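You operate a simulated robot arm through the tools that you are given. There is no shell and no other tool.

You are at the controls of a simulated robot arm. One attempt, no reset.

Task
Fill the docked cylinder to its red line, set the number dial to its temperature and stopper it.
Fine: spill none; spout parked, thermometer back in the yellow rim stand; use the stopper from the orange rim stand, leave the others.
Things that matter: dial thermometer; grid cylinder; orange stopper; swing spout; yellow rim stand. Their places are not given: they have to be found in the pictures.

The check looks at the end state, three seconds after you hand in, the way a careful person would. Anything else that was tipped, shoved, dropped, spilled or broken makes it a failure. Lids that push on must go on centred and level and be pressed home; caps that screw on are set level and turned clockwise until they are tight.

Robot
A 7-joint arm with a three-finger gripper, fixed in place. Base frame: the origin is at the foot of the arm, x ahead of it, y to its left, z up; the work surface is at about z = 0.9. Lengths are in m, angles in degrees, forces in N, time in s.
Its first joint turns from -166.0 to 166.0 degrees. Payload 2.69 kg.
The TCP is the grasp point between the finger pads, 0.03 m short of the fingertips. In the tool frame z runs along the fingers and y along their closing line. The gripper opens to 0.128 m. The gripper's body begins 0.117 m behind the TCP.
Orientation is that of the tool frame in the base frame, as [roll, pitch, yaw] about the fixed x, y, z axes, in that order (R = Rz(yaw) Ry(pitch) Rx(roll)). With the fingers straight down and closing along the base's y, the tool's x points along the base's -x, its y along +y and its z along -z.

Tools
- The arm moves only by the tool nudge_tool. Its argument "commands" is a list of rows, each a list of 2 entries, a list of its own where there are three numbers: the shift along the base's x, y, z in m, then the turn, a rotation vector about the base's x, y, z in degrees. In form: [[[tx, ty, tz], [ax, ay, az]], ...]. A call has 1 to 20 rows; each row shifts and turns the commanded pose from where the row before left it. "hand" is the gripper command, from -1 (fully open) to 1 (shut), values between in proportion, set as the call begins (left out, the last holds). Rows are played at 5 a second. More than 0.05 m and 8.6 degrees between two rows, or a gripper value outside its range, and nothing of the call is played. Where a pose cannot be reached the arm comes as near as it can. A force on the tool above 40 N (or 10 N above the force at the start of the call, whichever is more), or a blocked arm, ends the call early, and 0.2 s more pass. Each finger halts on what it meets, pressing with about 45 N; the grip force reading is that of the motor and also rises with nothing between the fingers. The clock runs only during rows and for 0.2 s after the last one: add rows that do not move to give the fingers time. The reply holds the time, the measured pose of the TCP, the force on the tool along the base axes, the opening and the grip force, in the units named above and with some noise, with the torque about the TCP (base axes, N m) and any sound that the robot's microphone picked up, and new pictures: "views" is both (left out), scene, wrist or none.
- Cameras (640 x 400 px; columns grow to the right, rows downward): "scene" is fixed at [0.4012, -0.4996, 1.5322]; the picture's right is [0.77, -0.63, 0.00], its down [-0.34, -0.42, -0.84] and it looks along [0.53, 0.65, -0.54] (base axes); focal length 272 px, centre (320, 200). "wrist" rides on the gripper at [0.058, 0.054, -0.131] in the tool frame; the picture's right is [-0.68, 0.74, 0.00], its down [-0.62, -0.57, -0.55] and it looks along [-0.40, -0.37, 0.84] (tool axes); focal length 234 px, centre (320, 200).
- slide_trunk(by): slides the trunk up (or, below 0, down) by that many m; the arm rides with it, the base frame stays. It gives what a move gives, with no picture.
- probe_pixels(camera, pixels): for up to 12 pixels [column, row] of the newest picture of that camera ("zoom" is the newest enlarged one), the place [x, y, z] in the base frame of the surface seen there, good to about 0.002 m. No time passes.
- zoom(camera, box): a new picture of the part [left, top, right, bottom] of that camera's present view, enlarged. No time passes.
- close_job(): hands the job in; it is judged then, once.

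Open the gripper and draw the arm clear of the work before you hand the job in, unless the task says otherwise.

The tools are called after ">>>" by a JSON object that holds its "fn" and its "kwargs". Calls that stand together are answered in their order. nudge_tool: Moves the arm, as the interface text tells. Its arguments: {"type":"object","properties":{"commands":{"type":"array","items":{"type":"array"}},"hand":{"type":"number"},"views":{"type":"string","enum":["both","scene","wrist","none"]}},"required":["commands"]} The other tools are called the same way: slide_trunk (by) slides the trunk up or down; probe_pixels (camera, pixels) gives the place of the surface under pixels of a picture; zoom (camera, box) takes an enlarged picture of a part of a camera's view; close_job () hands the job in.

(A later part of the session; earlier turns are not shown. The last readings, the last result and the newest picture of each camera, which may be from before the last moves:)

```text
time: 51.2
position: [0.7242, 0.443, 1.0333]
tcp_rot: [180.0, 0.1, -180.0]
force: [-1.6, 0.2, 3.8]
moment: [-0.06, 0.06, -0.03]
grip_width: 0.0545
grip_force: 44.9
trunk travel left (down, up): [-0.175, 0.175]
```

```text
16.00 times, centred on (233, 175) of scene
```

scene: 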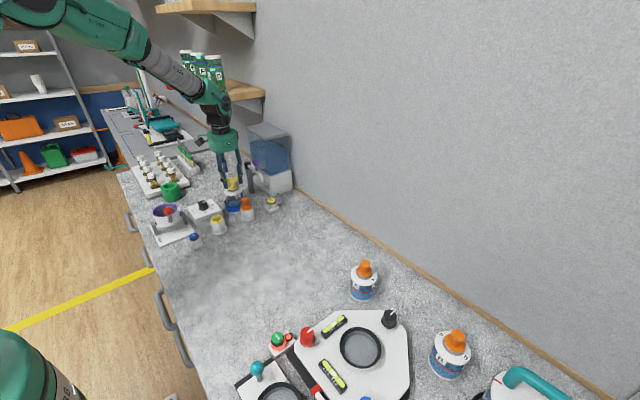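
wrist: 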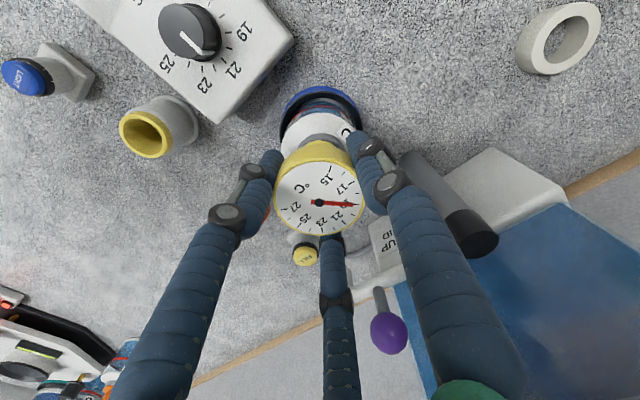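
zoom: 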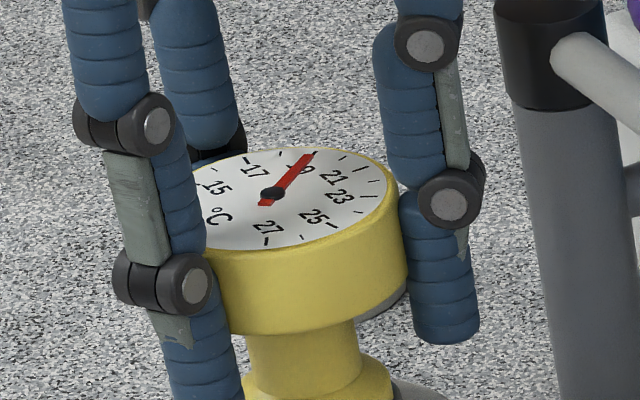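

The needle is steady. I zoom closer on the needle tip to read it accurately.

>>> {"fn": "zoom", "kwargs": {"camera": "wrist", "box": [310, 165, 374, 235]}}

>>> {"fn": "zoom", "kwargs": {"camera": "scene", "box": [229, 170, 239, 178]}}

```text
5.71 times, centred on (342, 200) of wrist
```

zoom: 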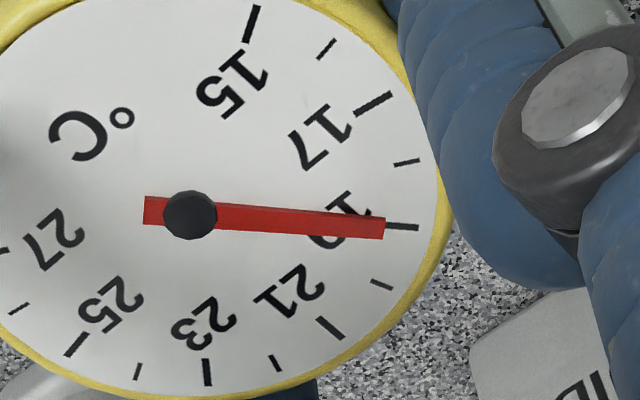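

```text
16.00 times, centred on (234, 174) of scene
```

zoom: 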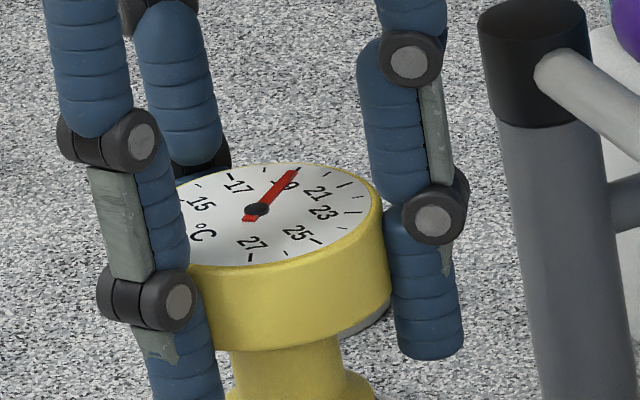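

Reading is settled at 19 °C (needle on the 19 tick, between 18 at (407,162) and 20 at (381,285)). I lift the thermometer straight out.

>>> {"fn": "nudge_tool", "kwargs": {"commands": [[[0, 0, 0.01], [0, 0, 0]], [[0, 0, 0.02], [0, 0, 0]], [[0, 0, 0.03], [0, 0, 0]], [[0, 0, 0.03], [0, 0, 0]], [[0, 0, 0], [0, 0, 0]]], "views": "scene"}}

>>> {"fn": "zoom", "kwargs": {"camera": "scene", "box": [190, 140, 290, 220]}}

```text
time: 52.4
position: [0.7248, 0.4436, 1.1236]
tcp_rot: [-179.9, -0.1, 179.9]
force: [-1.2, 0.4, -1.4]
moment: [0.03, -0.01, -0.02]
grip_width: 0.0547
grip_force: 45.4
trunk travel left (down, up): [-0.175, 0.175]
```

scene: 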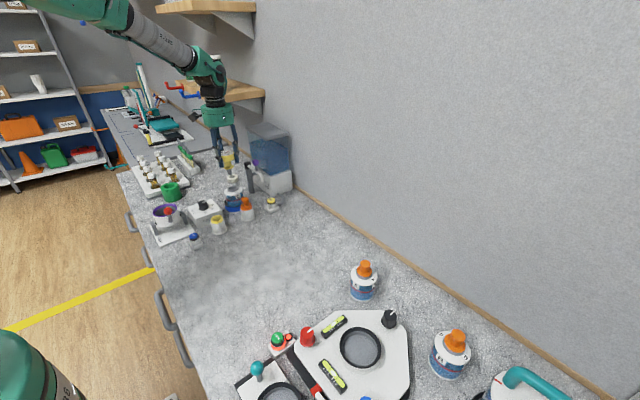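

```text
5.00 times, centred on (240, 180) of scene
```

zoom: 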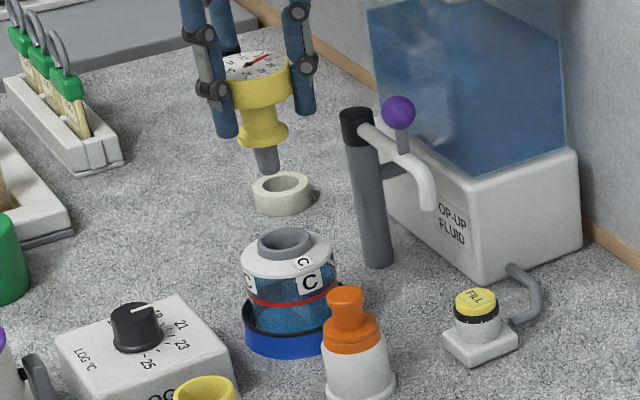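

Out of the neck cleanly. I carry it back by (−0.117,−0.1117) above the yellow-rim stand and lower partway.

>>> {"fn": "nudge_tool", "kwargs": {"commands": [[[-0.02925, -0.027925, 0], [0, 0, 0]], [[-0.02925, -0.027925, 0], [0, 0, 0]], [[-0.02925, -0.027925, 0], [0, 0, 0]], [[-0.02925, -0.027925, 0], [0, 0, 0]], [[0, 0, -0.025], [0, 0, 0]], [[0, 0, -0.015], [0, 0, 0]], [[0, 0, 0], [0, 0, 0]]]}}

>>> {"fn": "zoom", "kwargs": {"camera": "scene", "box": [200, 195, 230, 237]}}

>>> {"fn": "zoom", "kwargs": {"camera": "wrist", "box": [240, 80, 420, 250]}}

```text
time: 54.0
position: [0.6078, 0.3336, 1.0841]
tcp_rot: [-180.0, 0.0, -179.9]
force: [0.6, 0.5, -2.1]
moment: [-0.01, -0.01, -0.05]
grip_width: 0.0542
grip_force: 45.6
trunk travel left (down, up): [-0.175, 0.175]
```

scene: 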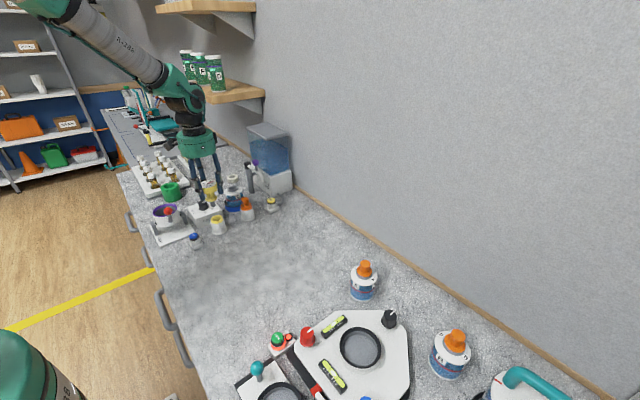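
wrist: 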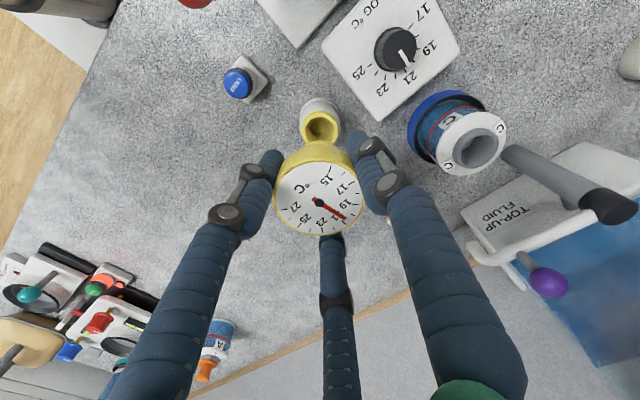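

```text
9.52 times, centred on (215, 216) of scene
```

zoom: 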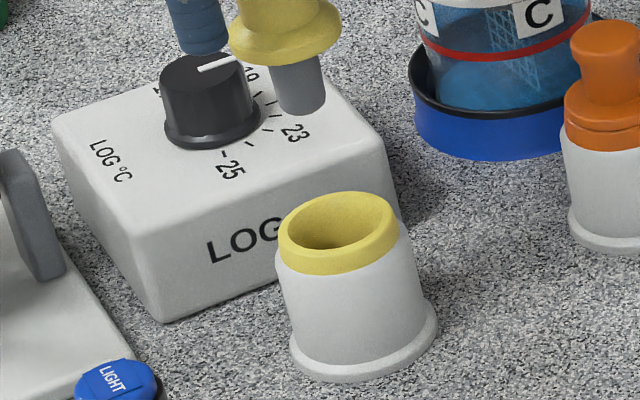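

```text
2.35 times, centred on (330, 165) of wrist
```

zoom: 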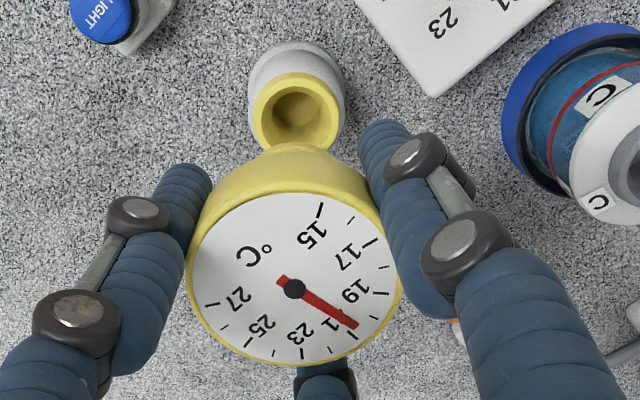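

Alignment matches the computed projections to ~1 mm. I lower to just above seat.

>>> {"fn": "nudge_tool", "kwargs": {"commands": [[[0, 0, -0.025], [0, 0, 0]], [[0, 0, -0.02], [0, 0, 0]], [[0, 0, -0.015], [0, 0, 0]], [[0, 0, -0.012], [0, 0, 0]], [[0, 0, -0.003], [0, 0, 0]], [[0, 0, 0], [0, 0, 0]]]}}

>>> {"fn": "zoom", "kwargs": {"camera": "scene", "box": [200, 190, 230, 237]}}

```text
time: 55.4
position: [0.6069, 0.3323, 1.0083]
tcp_rot: [179.9, 0.0, 180.0]
force: [0.0, 0.0, -0.5]
moment: [-0.02, 0.0, 0.01]
grip_width: 0.0544
grip_force: 45.0
trunk travel left (down, up): [-0.175, 0.175]
```

scene: 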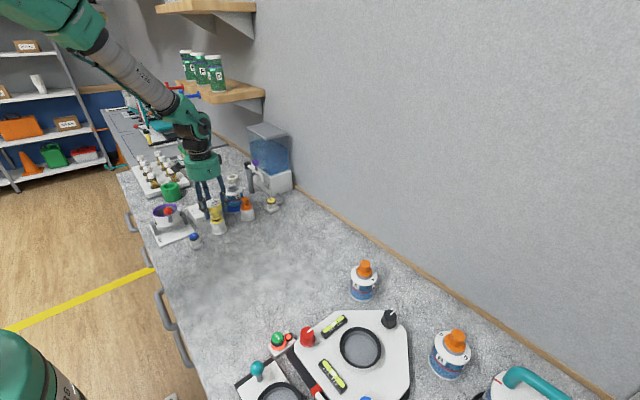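
wrist: 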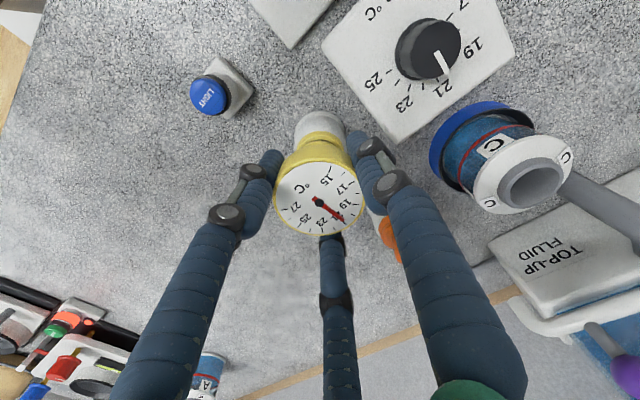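

```text
8.51 times, centred on (215, 214) of scene
```

zoom: 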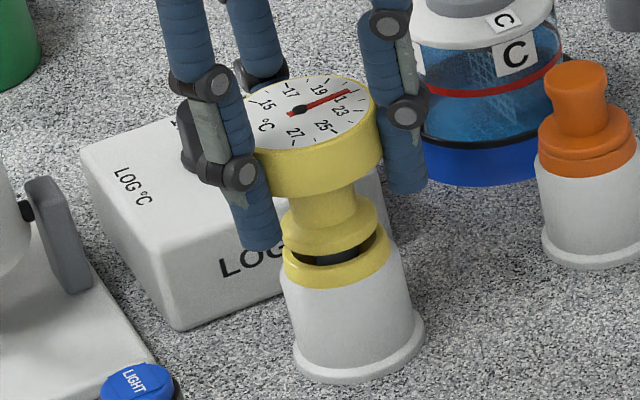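

Stem is inside the stand's bore, a few mm above its seat. I lower the last 6 mm gently.

>>> {"fn": "nudge_tool", "kwargs": {"commands": [[[0, 0, -0.003], [0, 0, 0]], [[0, 0, -0.002], [0, 0, 0]], [[0, 0, -0.001], [0, 0, 0]], [[0, 0, 0], [0, 0, 0]]], "views": "none"}}

>>> {"fn": "zoom", "kwargs": {"camera": "scene", "box": [200, 190, 230, 237]}}

```text
time: 56.4
position: [0.6084, 0.3323, 1.0017]
tcp_rot: [-180.0, 0.0, -180.0]
force: [-0.7, -0.2, 0.4]
moment: [-0.06, -0.03, -0.01]
grip_width: 0.0544
grip_force: 45.4
trunk travel left (down, up): [-0.175, 0.175]
```

```text
8.51 times, centred on (215, 214) of scene
```

zoom: 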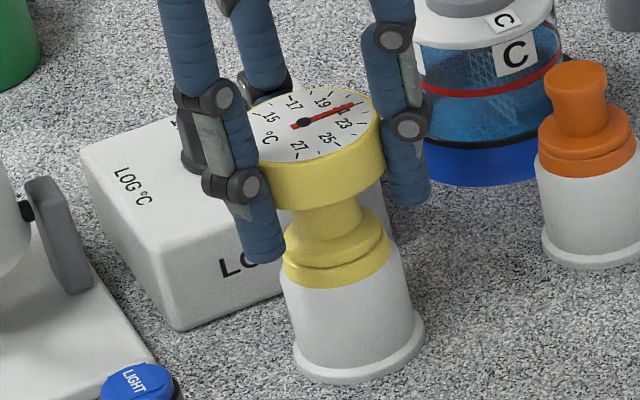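

The weight has just transferred (force ≈0.4 N). One more 0.8 mm, then release slowly.

>>> {"fn": "nudge_tool", "kwargs": {"commands": [[[0, 0, -0.0008], [0, 0, 0]], [[0, 0, 0], [0, 0, 0]]], "views": "none"}}

>>> {"fn": "nudge_tool", "kwargs": {"commands": [[[0, 0, 0], [0, 0, 0]], [[0, 0, 0], [0, 0, 0]], [[0, 0, 0], [0, 0, 0]]], "hand": -0.25}}

>>> {"fn": "zoom", "kwargs": {"camera": "scene", "box": [200, 190, 230, 237]}}

```text
time: 57.0
position: [0.6092, 0.3333, 1.002]
tcp_rot: [180.0, 0.0, -179.9]
force: [-1.6, -0.6, 7.9]
moment: [-0.12, 0.09, -0.03]
grip_width: 0.0543
grip_force: 44.8
trunk travel left (down, up): [-0.175, 0.175]
```

```text
time: 57.8
position: [0.6079, 0.3324, 1.0017]
tcp_rot: [-180.0, 0.0, -180.0]
force: [-0.2, 0.2, 0.1]
moment: [0.03, -0.05, -0.03]
grip_width: 0.0799
grip_force: 0.1
trunk travel left (down, up): [-0.175, 0.175]
```

scene: 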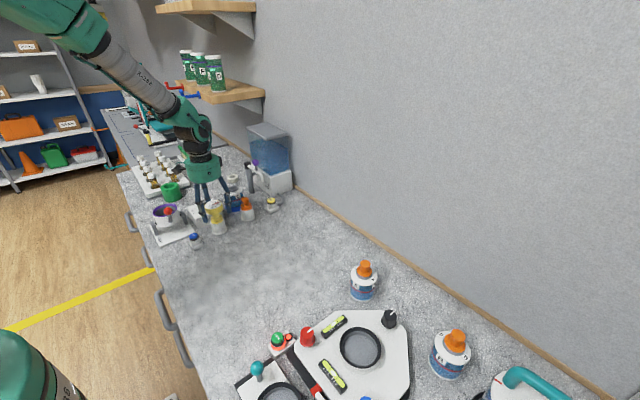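
wrist: 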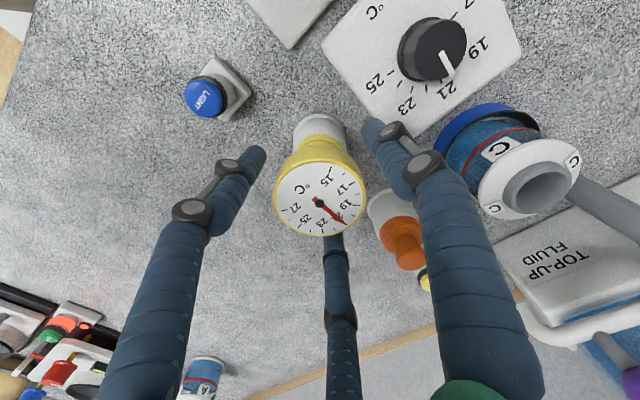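

```text
8.51 times, centred on (215, 214) of scene
```

zoom: 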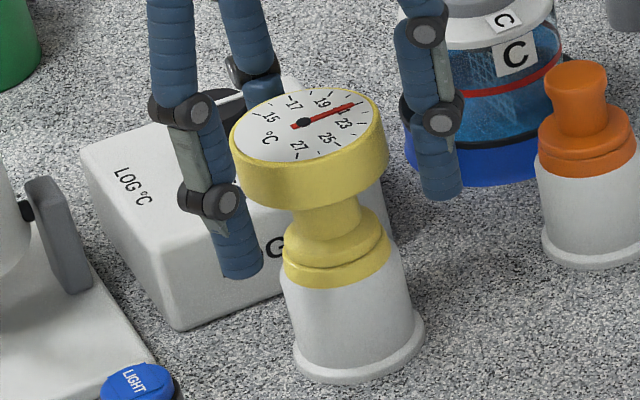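

Thermometer is seated upright in the yellow-rim stand. I rise clear and move above the LOG dial knob at about (0.60,0.435).

>>> {"fn": "nudge_tool", "kwargs": {"commands": [[[0, 0, 0.03], [0, 0, 0]], [[0, 0, 0.045], [0, 0, 0]], [[0, 0, 0.045], [0, 0, 0]], [[-0.004, 0.04, 0], [0, 0, 0]], [[-0.003, 0.04, 0], [0, 0, 0]], [[0, 0.02, 0], [0, 0, 0]], [[0, 0, 0], [0, 0, 0]]]}}

>>> {"fn": "zoom", "kwargs": {"camera": "wrist", "box": [230, 60, 410, 180]}}

```text
time: 59.4
position: [0.6017, 0.4333, 1.1222]
tcp_rot: [180.0, 0.1, 180.0]
force: [-1.1, 0.4, -0.8]
moment: [-0.01, 0.01, -0.01]
grip_width: 0.0799
grip_force: 0.0
trunk travel left (down, up): [-0.175, 0.175]
```

scene: 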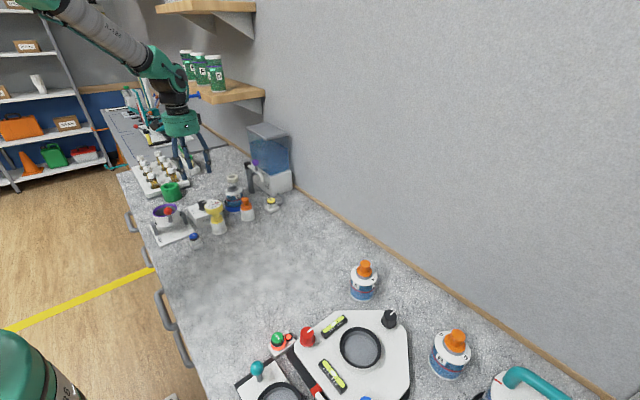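
wrist: 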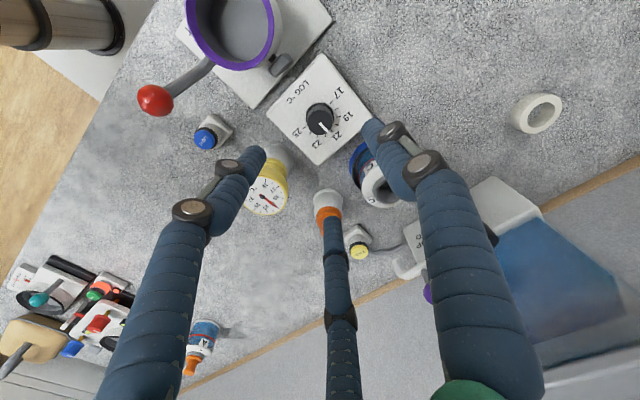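

```text
3.33 times, centred on (320, 120) of wrist
```

zoom: 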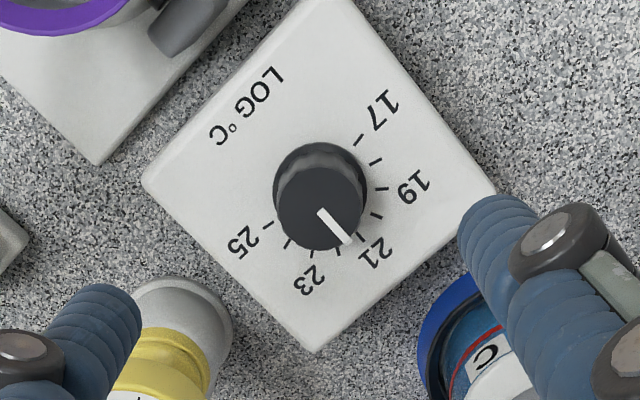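

I probe the knob's top rim, pointer ends, and tick marks to work out the dial geometry in base coordinates.

>>> {"fn": "zoom", "kwargs": {"camera": "wrist", "box": [280, 80, 370, 150]}}

>>> {"fn": "zoom", "kwargs": {"camera": "scene", "box": [190, 190, 222, 225]}}

```text
5.71 times, centred on (325, 115) of wrist
```

zoom: 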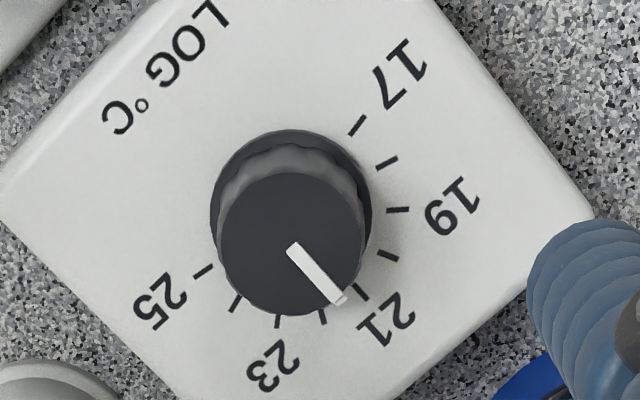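

```text
11.43 times, centred on (206, 208) of scene
```

zoom: 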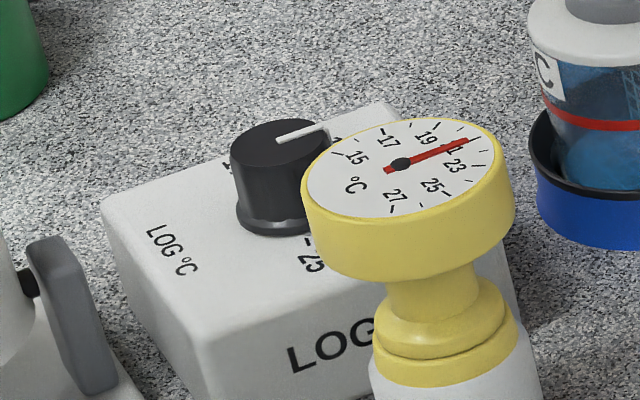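

>>> {"fn": "zoom", "kwargs": {"camera": "wrist", "box": [280, 80, 370, 150]}}

>>> {"fn": "probe_pixels", "kwargs": {"camera": "zoom", "pixels": [[355, 126], [387, 162], [397, 210], [388, 256], [362, 293], [323, 316], [278, 321], [234, 303], [202, 271]]}}

>>> {"fn": "probe_pixels", "kwargs": {"camera": "zoom", "pixels": [[225, 240], [355, 240], [290, 180], [290, 305], [293, 248], [338, 298], [245, 195], [335, 195], [245, 290], [320, 200]]}}

```text
5.71 times, centred on (325, 115) of wrist
```

zoom: 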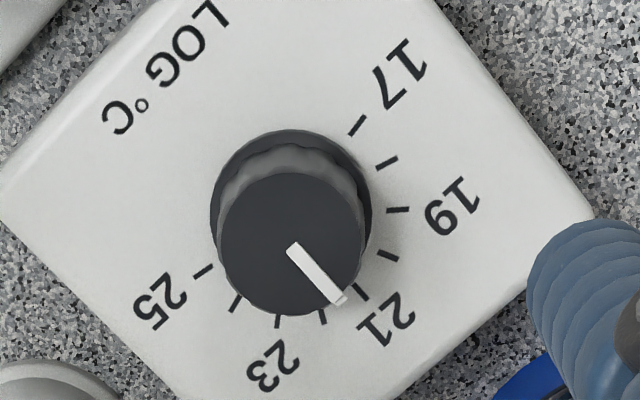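

```text
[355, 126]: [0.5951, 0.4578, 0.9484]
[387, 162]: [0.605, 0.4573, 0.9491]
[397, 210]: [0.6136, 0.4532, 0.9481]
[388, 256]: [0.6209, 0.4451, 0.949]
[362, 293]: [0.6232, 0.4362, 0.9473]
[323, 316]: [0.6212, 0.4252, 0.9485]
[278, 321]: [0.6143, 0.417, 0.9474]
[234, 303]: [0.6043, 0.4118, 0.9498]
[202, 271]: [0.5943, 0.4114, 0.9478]
```

```text
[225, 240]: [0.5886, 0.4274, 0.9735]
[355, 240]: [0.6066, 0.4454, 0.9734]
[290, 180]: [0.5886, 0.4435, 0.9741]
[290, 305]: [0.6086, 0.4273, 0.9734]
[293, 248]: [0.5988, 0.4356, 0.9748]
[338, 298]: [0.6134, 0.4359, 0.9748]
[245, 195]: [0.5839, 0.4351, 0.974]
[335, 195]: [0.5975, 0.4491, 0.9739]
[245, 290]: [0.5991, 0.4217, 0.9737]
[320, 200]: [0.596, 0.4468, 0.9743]
```

Ticks show 25.3° per °C with 21 at +x and 19 at +50°; the pointer sits at about 21. Knob axis ≈ (0.599,0.4355), top z 0.974, box top 0.948. I descend over it with 0.05 opening, keeping tips above the box.

>>> {"fn": "nudge_tool", "kwargs": {"commands": [[[-0.003, 0.0025, -0.035], [0, 0, 0]], [[0, 0, -0.04], [0, 0, 0]], [[0, 0, -0.03], [0, 0, 0]], [[0, 0, -0.015], [0, 0, 0]], [[0, 0, 0], [0, 0, 0]]], "hand": 0.22}}

>>> {"fn": "zoom", "kwargs": {"camera": "wrist", "box": [240, 110, 400, 240]}}

>>> {"fn": "zoom", "kwargs": {"camera": "scene", "box": [180, 170, 230, 225]}}

```text
time: 60.6
position: [0.5986, 0.4358, 1.0019]
tcp_rot: [180.0, 0.0, -180.0]
force: [0.0, -0.3, -0.4]
moment: [-0.03, 0.0, 0.01]
grip_width: 0.0499
grip_force: 0.0
trunk travel left (down, up): [-0.175, 0.175]
```

scene: 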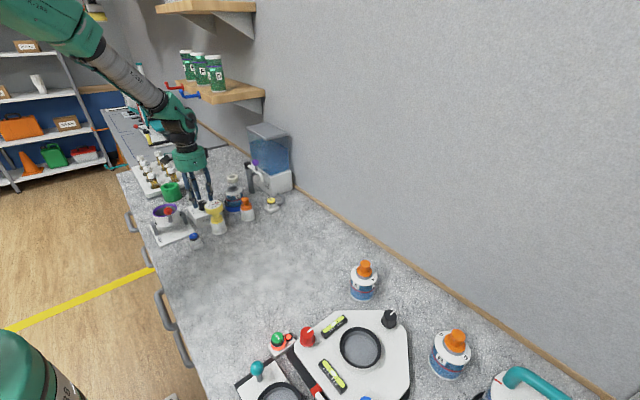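
wrist: 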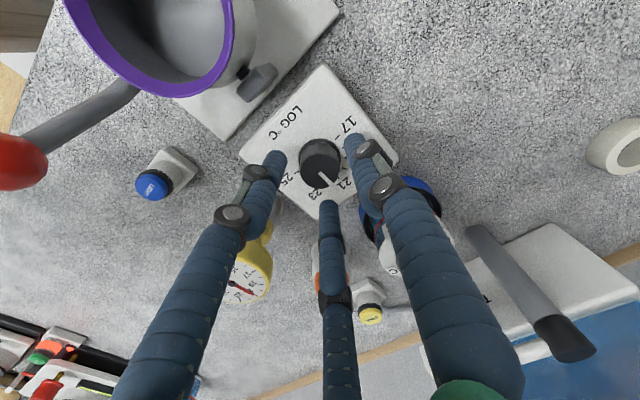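

```text
3.08 times, centred on (320, 175) of wrist
```

zoom: 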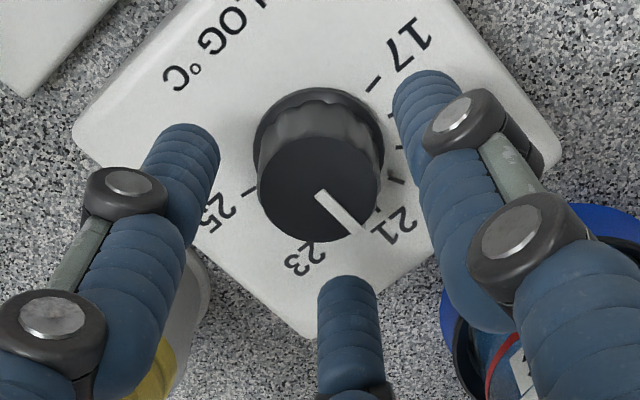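

```text
7.27 times, centred on (205, 198) of scene
```

zoom: 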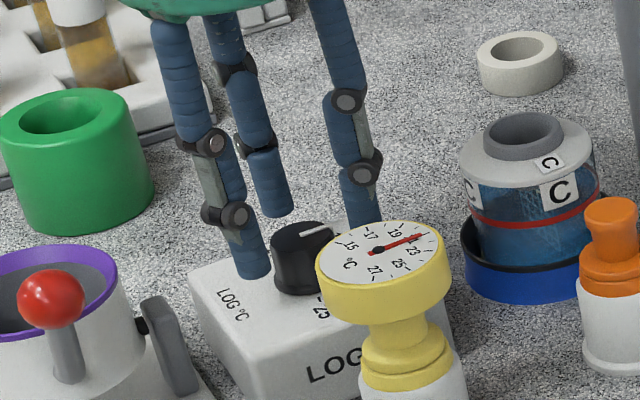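

Centred over the knob (expected row 172.6, seen 171.8). I lower 19 mm so the fingertips flank the knob, then check.

>>> {"fn": "nudge_tool", "kwargs": {"commands": [[[0, 0, -0.01], [0, 0, 0]], [[0, 0, -0.008], [0, 0, 0]], [[0, 0, 0], [0, 0, 0]]], "views": "none"}}

>>> {"fn": "nudge_tool", "kwargs": {"commands": [[[0, 0, 0], [0, 0, 0]], [[0, 0, 0], [0, 0, 0]], [[0, 0, 0], [0, 0, 0]]], "hand": 0.62}}

>>> {"fn": "zoom", "kwargs": {"camera": "wrist", "box": [240, 110, 400, 240]}}

>>> {"fn": "zoom", "kwargs": {"camera": "scene", "box": [180, 170, 230, 225]}}

```text
time: 61.4
position: [0.5987, 0.435, 0.9833]
tcp_rot: [-179.9, -0.1, 180.0]
force: [1.0, 0.3, 0.2]
moment: [-0.02, 0.01, -0.01]
grip_width: 0.0499
grip_force: 0.0
trunk travel left (down, up): [-0.175, 0.175]
```

```text
time: 62.2
position: [0.5977, 0.4339, 0.984]
tcp_rot: [-179.9, 0.0, 179.9]
force: [0.5, 6.5, 0.6]
moment: [0.24, -0.04, 0.05]
grip_width: 0.0299
grip_force: 44.4
trunk travel left (down, up): [-0.175, 0.175]
```

scene: 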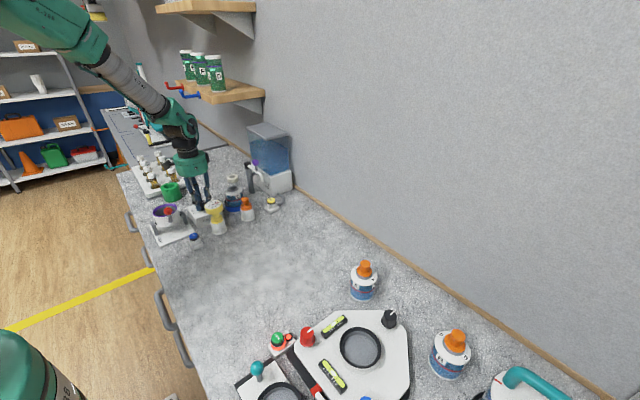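
wrist: 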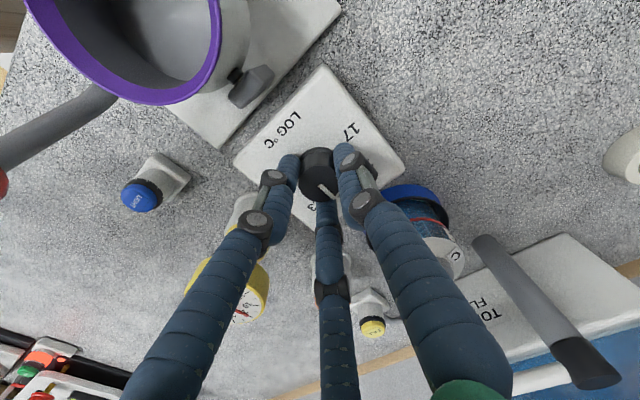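

```text
3.08 times, centred on (320, 175) of wrist
```

zoom: 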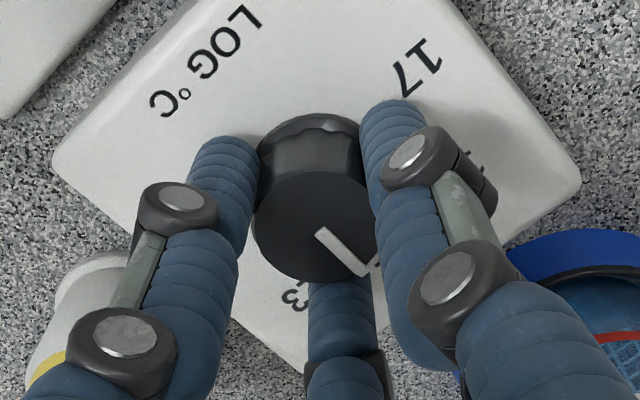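

```text
7.27 times, centred on (205, 198) of scene
```

zoom: 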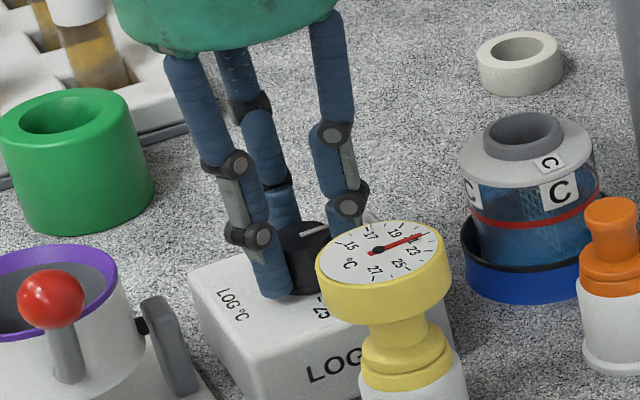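

Knob gripped (width 0.030) with 6.5 N of side load in y. I shift +1 mm in y to relieve it and start turning counter-clockwise, 2 × 8°.

>>> {"fn": "nudge_tool", "kwargs": {"commands": [[[0, 0.001, 0], [0, 0, 0]], [[0, 0, 0], [0, 0, 8]], [[0, 0, 0], [0, 0, 8]], [[0, 0, 0], [0, 0, 0]]]}}

>>> {"fn": "zoom", "kwargs": {"camera": "wrist", "box": [240, 110, 400, 240]}}

```text
time: 63.2
position: [0.5986, 0.4356, 0.9838]
tcp_rot: [-180.0, 0.0, -164.0]
force: [5.0, -2.1, -0.3]
moment: [-0.14, -0.08, 0.03]
grip_width: 0.0302
grip_force: 45.1
trunk travel left (down, up): [-0.175, 0.175]
```

scene: 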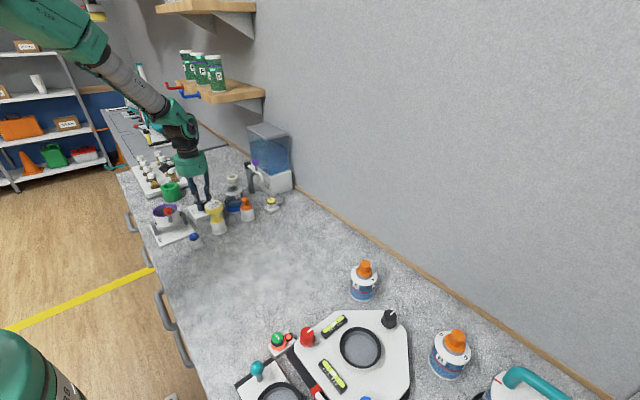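
wrist: 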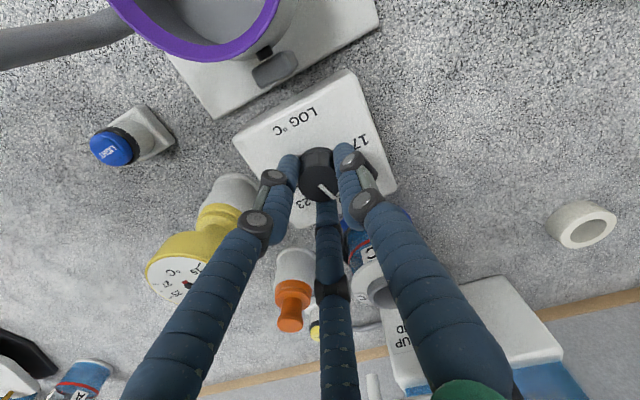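

```text
3.08 times, centred on (320, 175) of wrist
```

zoom: 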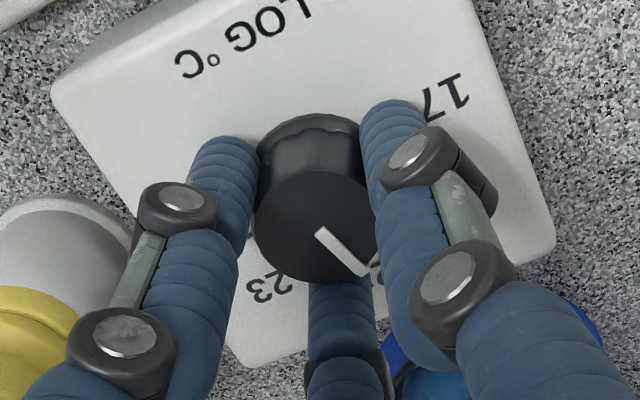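

The knob turns with the hand. I rotate a further 34° (total 50°) and then check the pointer against the 19 tick.

>>> {"fn": "nudge_tool", "kwargs": {"commands": [[[0, 0, 0], [0, 0, 8.5]], [[0, 0, 0], [0, 0, 8.5]], [[0, 0, 0], [0, 0, 8.5]], [[0, 0, 0], [0, 0, 8.5]], [[0, 0, 0], [0, 0, 0]]]}}

>>> {"fn": "zoom", "kwargs": {"camera": "wrist", "box": [240, 110, 400, 240]}}

>>> {"fn": "zoom", "kwargs": {"camera": "scene", "box": [180, 170, 230, 225]}}

```text
time: 64.4
position: [0.5985, 0.4356, 0.9833]
tcp_rot: [180.0, 0.0, -129.8]
force: [2.1, -6.7, 0.9]
moment: [-0.27, 0.1, -0.02]
grip_width: 0.0301
grip_force: 44.3
trunk travel left (down, up): [-0.175, 0.175]
```

scene: 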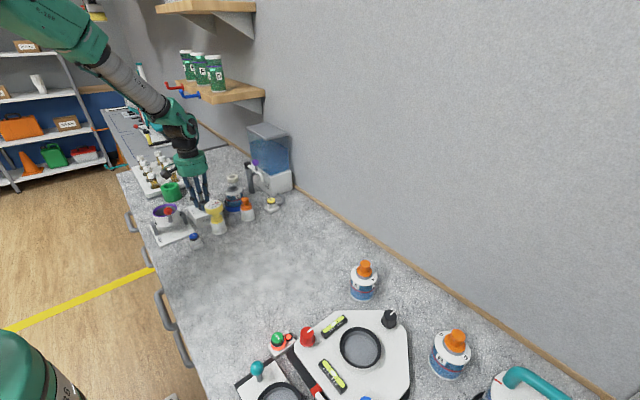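
wrist: 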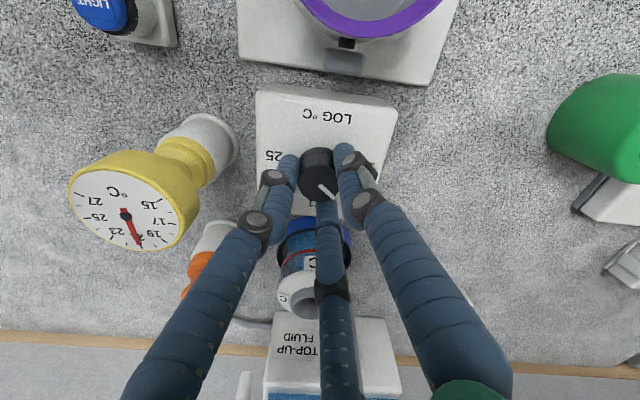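

```text
3.08 times, centred on (320, 175) of wrist
```

zoom: 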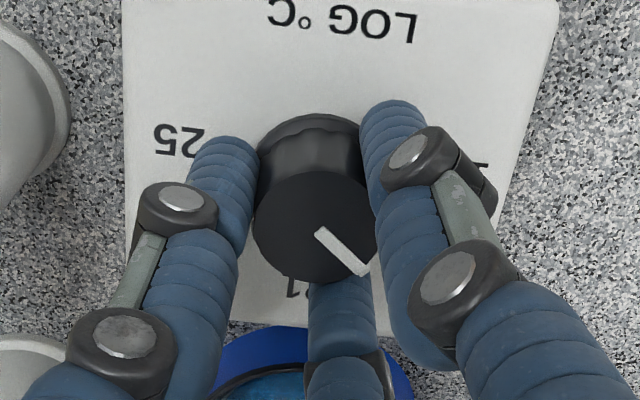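

```text
7.27 times, centred on (205, 198) of scene
```

zoom: 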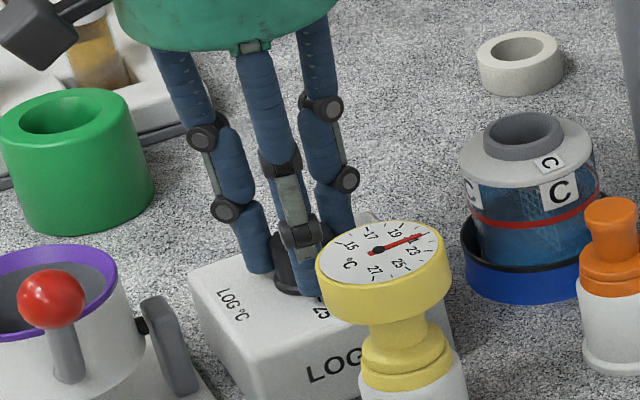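

Total turn 50°. I open, rise clear, and inspect the pointer against the ticks.

>>> {"fn": "nudge_tool", "kwargs": {"commands": [[[0, 0, 0], [0, 0, 0]], [[0, 0, 0], [0, 0, 0]]], "hand": 0.22, "views": "none"}}

>>> {"fn": "nudge_tool", "kwargs": {"commands": [[[0, 0, 0.03], [0, 0, 0]], [[0, 0, 0.04], [0, 0, 0]], [[0, 0, 0.04], [0, 0, 0]], [[0, 0, 0.03], [0, 0, 0]], [[0, 0, 0], [0, 0, 0]]], "hand": -0.25}}

>>> {"fn": "zoom", "kwargs": {"camera": "wrist", "box": [280, 80, 370, 150]}}

```text
time: 65.0
position: [0.598, 0.4356, 0.9843]
tcp_rot: [179.9, 0.1, -130.0]
force: [-0.4, -0.5, -0.2]
moment: [-0.02, 0.01, -0.04]
grip_width: 0.05
grip_force: 0.1
trunk travel left (down, up): [-0.175, 0.175]
```

```text
time: 66.2
position: [0.597, 0.4371, 1.1237]
tcp_rot: [180.0, 0.0, -130.0]
force: [-0.7, -0.5, -0.1]
moment: [-0.03, -0.01, 0.03]
grip_width: 0.08
grip_force: 0.1
trunk travel left (down, up): [-0.175, 0.175]
```

scene: 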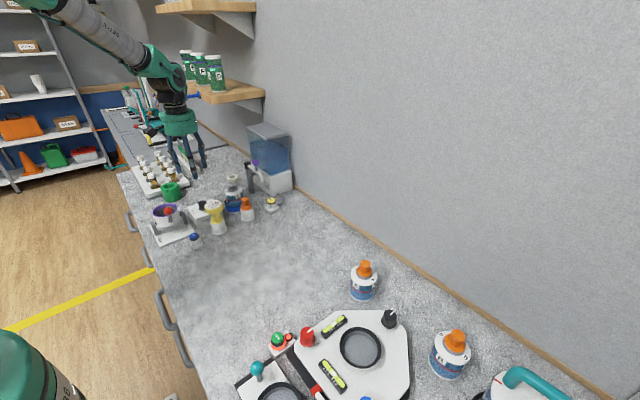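
wrist: 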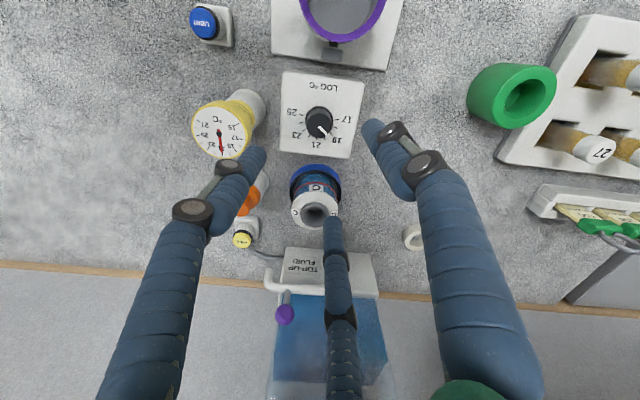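

```text
5.71 times, centred on (325, 115) of wrist
```

zoom: 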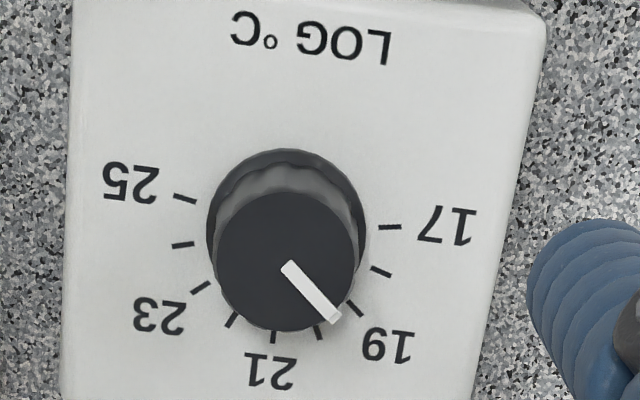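

Pointer direction (≈48° in image) matches the 19 tick direction (≈47.4°): dial is at 19.0. Next I move above the orange-rim stand at (0.722,0.338), turning the hand back to its original yaw.

>>> {"fn": "nudge_tool", "kwargs": {"commands": [[[0.0208, -0.0165, 0], [0, 0, -8.33]], [[0.0208, -0.0165, 0], [0, 0, -8.33]], [[0.0208, -0.0165, 0], [0, 0, -8.33]], [[0.0208, -0.0165, 0], [0, 0, -8.33]], [[0.0208, -0.0165, 0], [0, 0, -8.33]], [[0.0208, -0.0165, 0], [0, 0, -8.35]], [[0, 0, 0], [0, 0, 0]]], "hand": -0.1}}

>>> {"fn": "zoom", "kwargs": {"camera": "wrist", "box": [260, 70, 400, 170]}}

>>> {"fn": "zoom", "kwargs": {"camera": "scene", "box": [230, 190, 262, 225]}}

```text
time: 67.8
position: [0.7232, 0.3362, 1.1229]
tcp_rot: [180.0, 0.0, 180.0]
force: [-0.1, 0.0, 0.8]
moment: [0.03, 0.01, -0.04]
grip_width: 0.0704
grip_force: 0.1
trunk travel left (down, up): [-0.175, 0.175]
```

scene: 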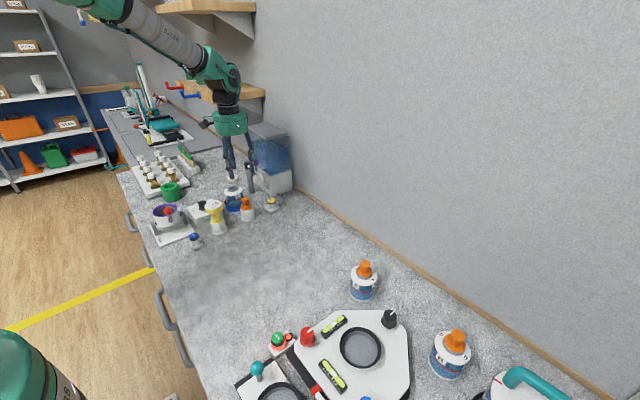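
wrist: 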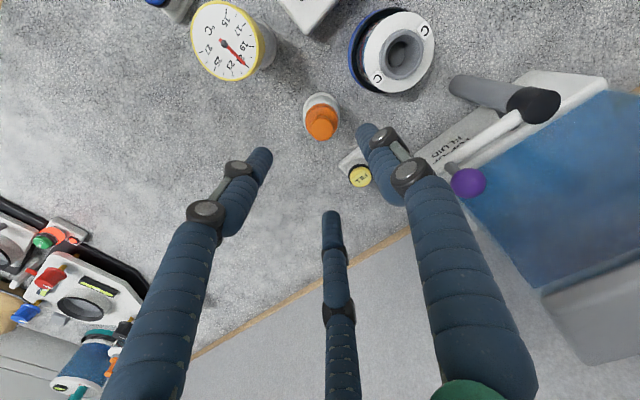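

```text
4.00 times, centred on (330, 120) of wrist
```

zoom: 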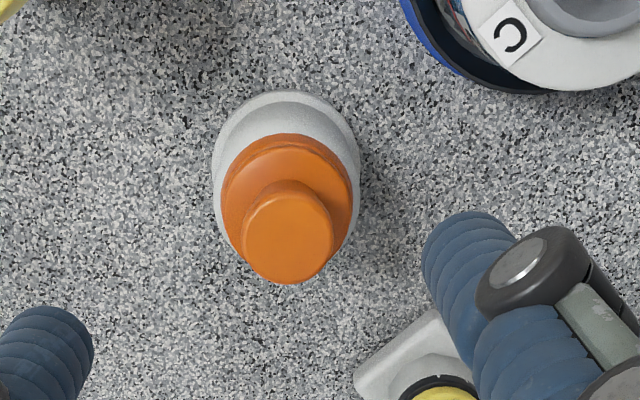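

```text
11.43 times, centred on (246, 208) of scene
```

zoom: 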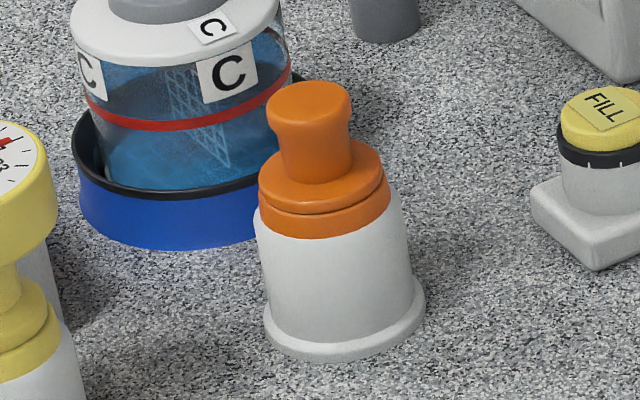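

I probe the stopper's profile in the scene zoom: knob top, waist, flange, stand rim.

>>> {"fn": "probe_pixels", "kwargs": {"camera": "zoom", "pixels": [[308, 98], [278, 98], [340, 98], [312, 128], [315, 150], [318, 172], [322, 188], [324, 202], [326, 212], [328, 225], [330, 245], [270, 180]]}}

>>> {"fn": "zoom", "kwargs": {"camera": "wrist", "box": [280, 80, 360, 150]}}

>>> {"fn": "probe_pixels", "kwargs": {"camera": "zoom", "pixels": [[200, 240], [320, 240], [262, 190], [262, 295], [262, 240], [230, 205], [300, 205], [180, 160], [340, 165], [260, 110], [160, 150], [360, 150]]}}

```text
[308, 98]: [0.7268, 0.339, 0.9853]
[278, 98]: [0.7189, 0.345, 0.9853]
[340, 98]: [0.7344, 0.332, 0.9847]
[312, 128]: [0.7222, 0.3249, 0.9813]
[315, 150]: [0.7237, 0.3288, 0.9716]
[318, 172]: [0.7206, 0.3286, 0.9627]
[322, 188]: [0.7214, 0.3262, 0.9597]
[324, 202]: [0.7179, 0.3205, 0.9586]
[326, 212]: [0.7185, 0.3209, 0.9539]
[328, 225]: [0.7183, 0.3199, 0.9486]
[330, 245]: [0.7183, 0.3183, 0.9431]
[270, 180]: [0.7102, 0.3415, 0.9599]
```

```text
5.71 times, centred on (320, 115) of wrist
```

zoom: 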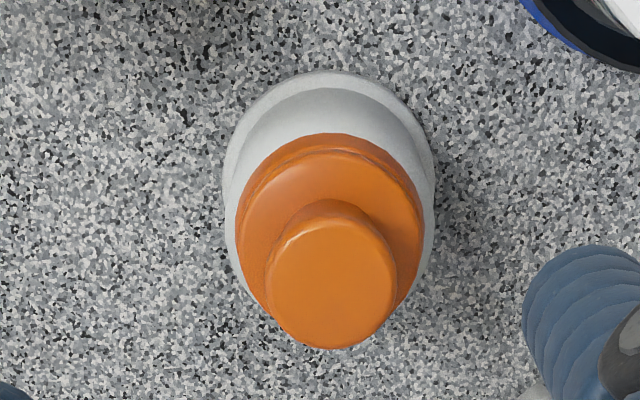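

```text
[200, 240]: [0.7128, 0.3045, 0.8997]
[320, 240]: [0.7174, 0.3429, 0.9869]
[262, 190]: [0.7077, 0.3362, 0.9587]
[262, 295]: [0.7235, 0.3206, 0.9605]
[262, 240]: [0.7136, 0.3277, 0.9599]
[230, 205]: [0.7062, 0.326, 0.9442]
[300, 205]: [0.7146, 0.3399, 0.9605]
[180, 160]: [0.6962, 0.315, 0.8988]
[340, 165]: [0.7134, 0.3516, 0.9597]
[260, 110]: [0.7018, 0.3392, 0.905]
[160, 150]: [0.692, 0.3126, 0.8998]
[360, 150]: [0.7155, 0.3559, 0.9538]
```

>>> {"fn": "probe_pixels", "kwargs": {"camera": "zoom", "pixels": [[276, 283], [390, 283], [333, 226], [333, 340], [333, 283], [293, 243], [373, 323], [293, 323], [373, 243]]}}

```text
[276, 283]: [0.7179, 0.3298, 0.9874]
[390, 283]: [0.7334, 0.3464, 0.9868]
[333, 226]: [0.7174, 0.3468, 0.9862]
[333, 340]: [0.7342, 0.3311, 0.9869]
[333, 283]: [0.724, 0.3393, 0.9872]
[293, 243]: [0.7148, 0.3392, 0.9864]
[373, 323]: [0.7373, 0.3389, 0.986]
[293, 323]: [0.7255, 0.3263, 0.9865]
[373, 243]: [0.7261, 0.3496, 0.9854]
```

Stopper axis ≈ (0.7255,0.3383), knob top z≈0.987, flange top 0.960. I descend with 0.05 opening to TCP z≈0.996 (tips above the flange).

>>> {"fn": "nudge_tool", "kwargs": {"commands": [[[0.0022, 0.0021, -0.035], [0, 0, 0]], [[0, 0, -0.04], [0, 0, 0]], [[0, 0, -0.035], [0, 0, 0]], [[0, 0, -0.014], [0, 0, 0]], [[0, 0, 0], [0, 0, 0]]], "hand": 0.22}}

>>> {"fn": "zoom", "kwargs": {"camera": "wrist", "box": [240, 110, 400, 240]}}

>>> {"fn": "zoom", "kwargs": {"camera": "scene", "box": [230, 180, 266, 225]}}

```text
time: 69.0
position: [0.7257, 0.3397, 1.0002]
tcp_rot: [180.0, 0.0, 180.0]
force: [0.2, -0.7, -0.6]
moment: [0.01, -0.01, -0.03]
grip_width: 0.0499
grip_force: 0.0
trunk travel left (down, up): [-0.175, 0.175]
```

scene: 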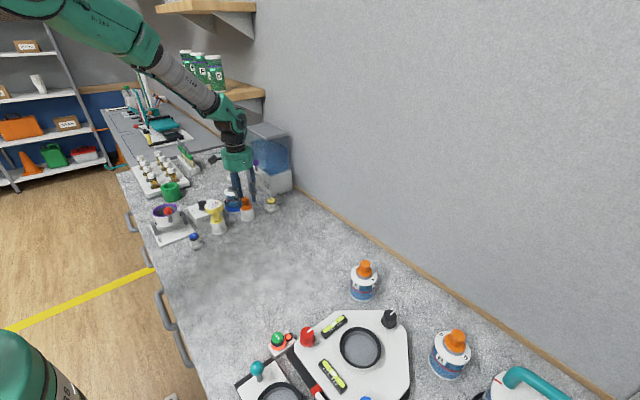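
wrist: 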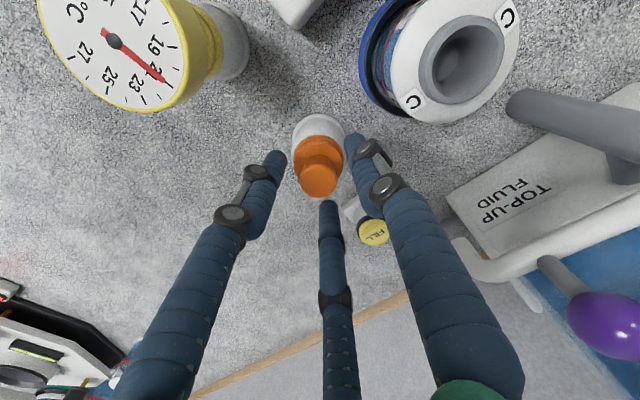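

```text
3.08 times, centred on (320, 175) of wrist
```

zoom: 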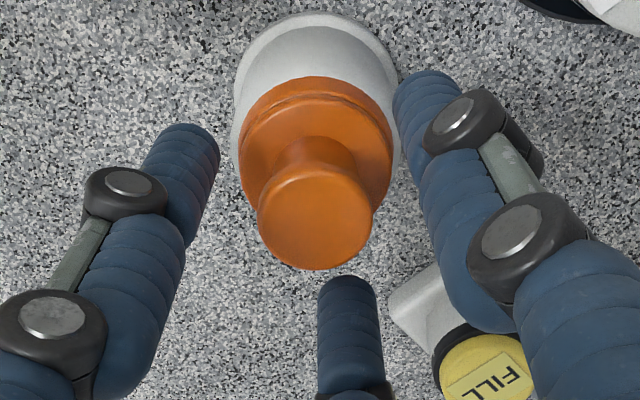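

```text
8.89 times, centred on (248, 202) of scene
```

zoom: 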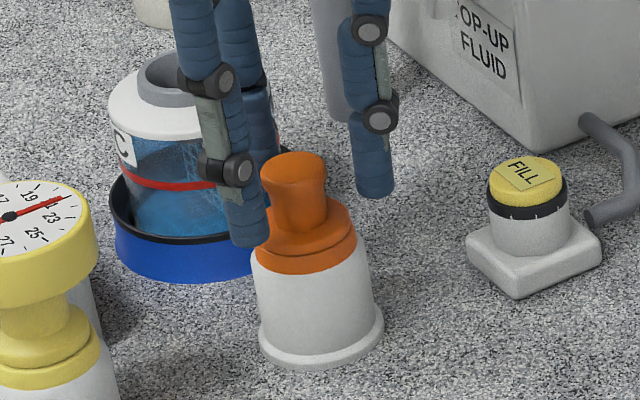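

Knob is within ~1.5 mm of the tool axis. Small correction and 4 mm lower, then close on the stopper knob.

>>> {"fn": "nudge_tool", "kwargs": {"commands": [[[-0.0008, -0.001, -0.004], [0, 0, 0]], [[0, 0, 0], [0, 0, 0]]], "views": "none"}}

>>> {"fn": "nudge_tool", "kwargs": {"commands": [[[0, 0, 0], [0, 0, 0]], [[0, 0, 0], [0, 0, 0]], [[0, 0, 0], [0, 0, 0]]], "hand": 0.72}}

>>> {"fn": "zoom", "kwargs": {"camera": "scene", "box": [230, 180, 266, 225]}}

>>> {"fn": "zoom", "kwargs": {"camera": "wrist", "box": [240, 110, 400, 240]}}

```text
time: 69.6
position: [0.7237, 0.3382, 0.9962]
tcp_rot: [180.0, 0.0, -179.9]
force: [0.5, -0.5, 0.2]
moment: [0.01, 0.0, 0.0]
grip_width: 0.0498
grip_force: 0.0
trunk travel left (down, up): [-0.175, 0.175]
```

```text
time: 70.4
position: [0.724, 0.3376, 0.9961]
tcp_rot: [-180.0, 0.0, -180.0]
force: [0.2, -0.4, 0.4]
moment: [-0.01, 0.0, -0.01]
grip_width: 0.0208
grip_force: 45.1
trunk travel left (down, up): [-0.175, 0.175]
```

scene: 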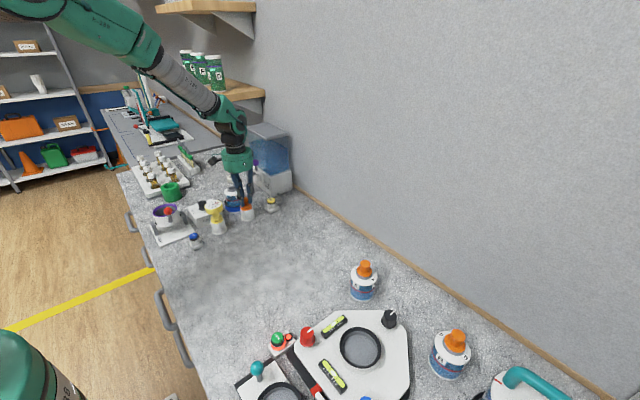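
wrist: 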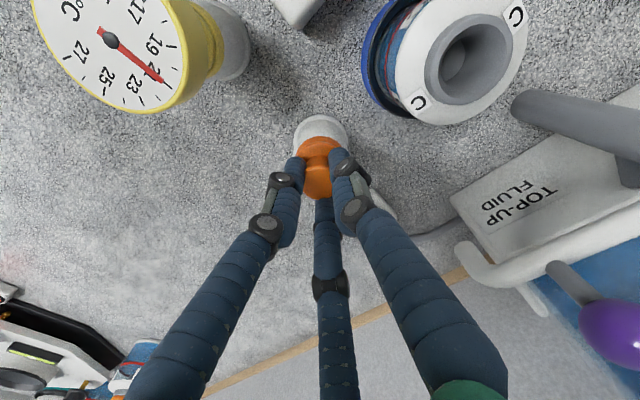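

```text
8.89 times, centred on (248, 202) of scene
```

zoom: 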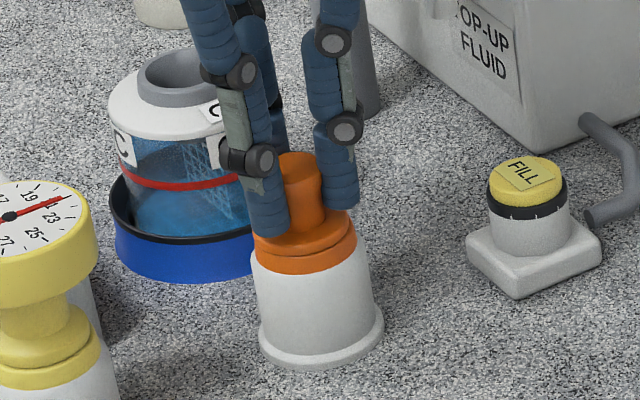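

```text
3.08 times, centred on (320, 175) of wrist
```

zoom: 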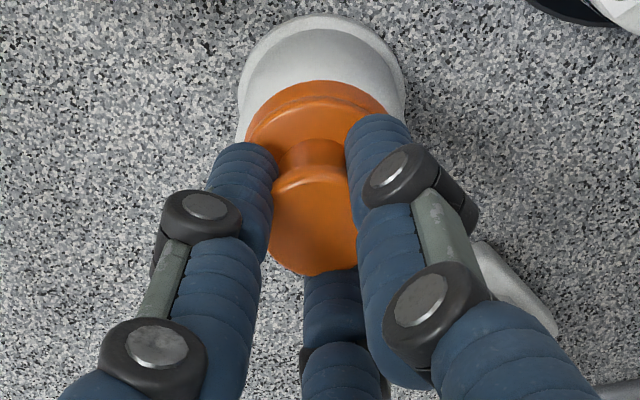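

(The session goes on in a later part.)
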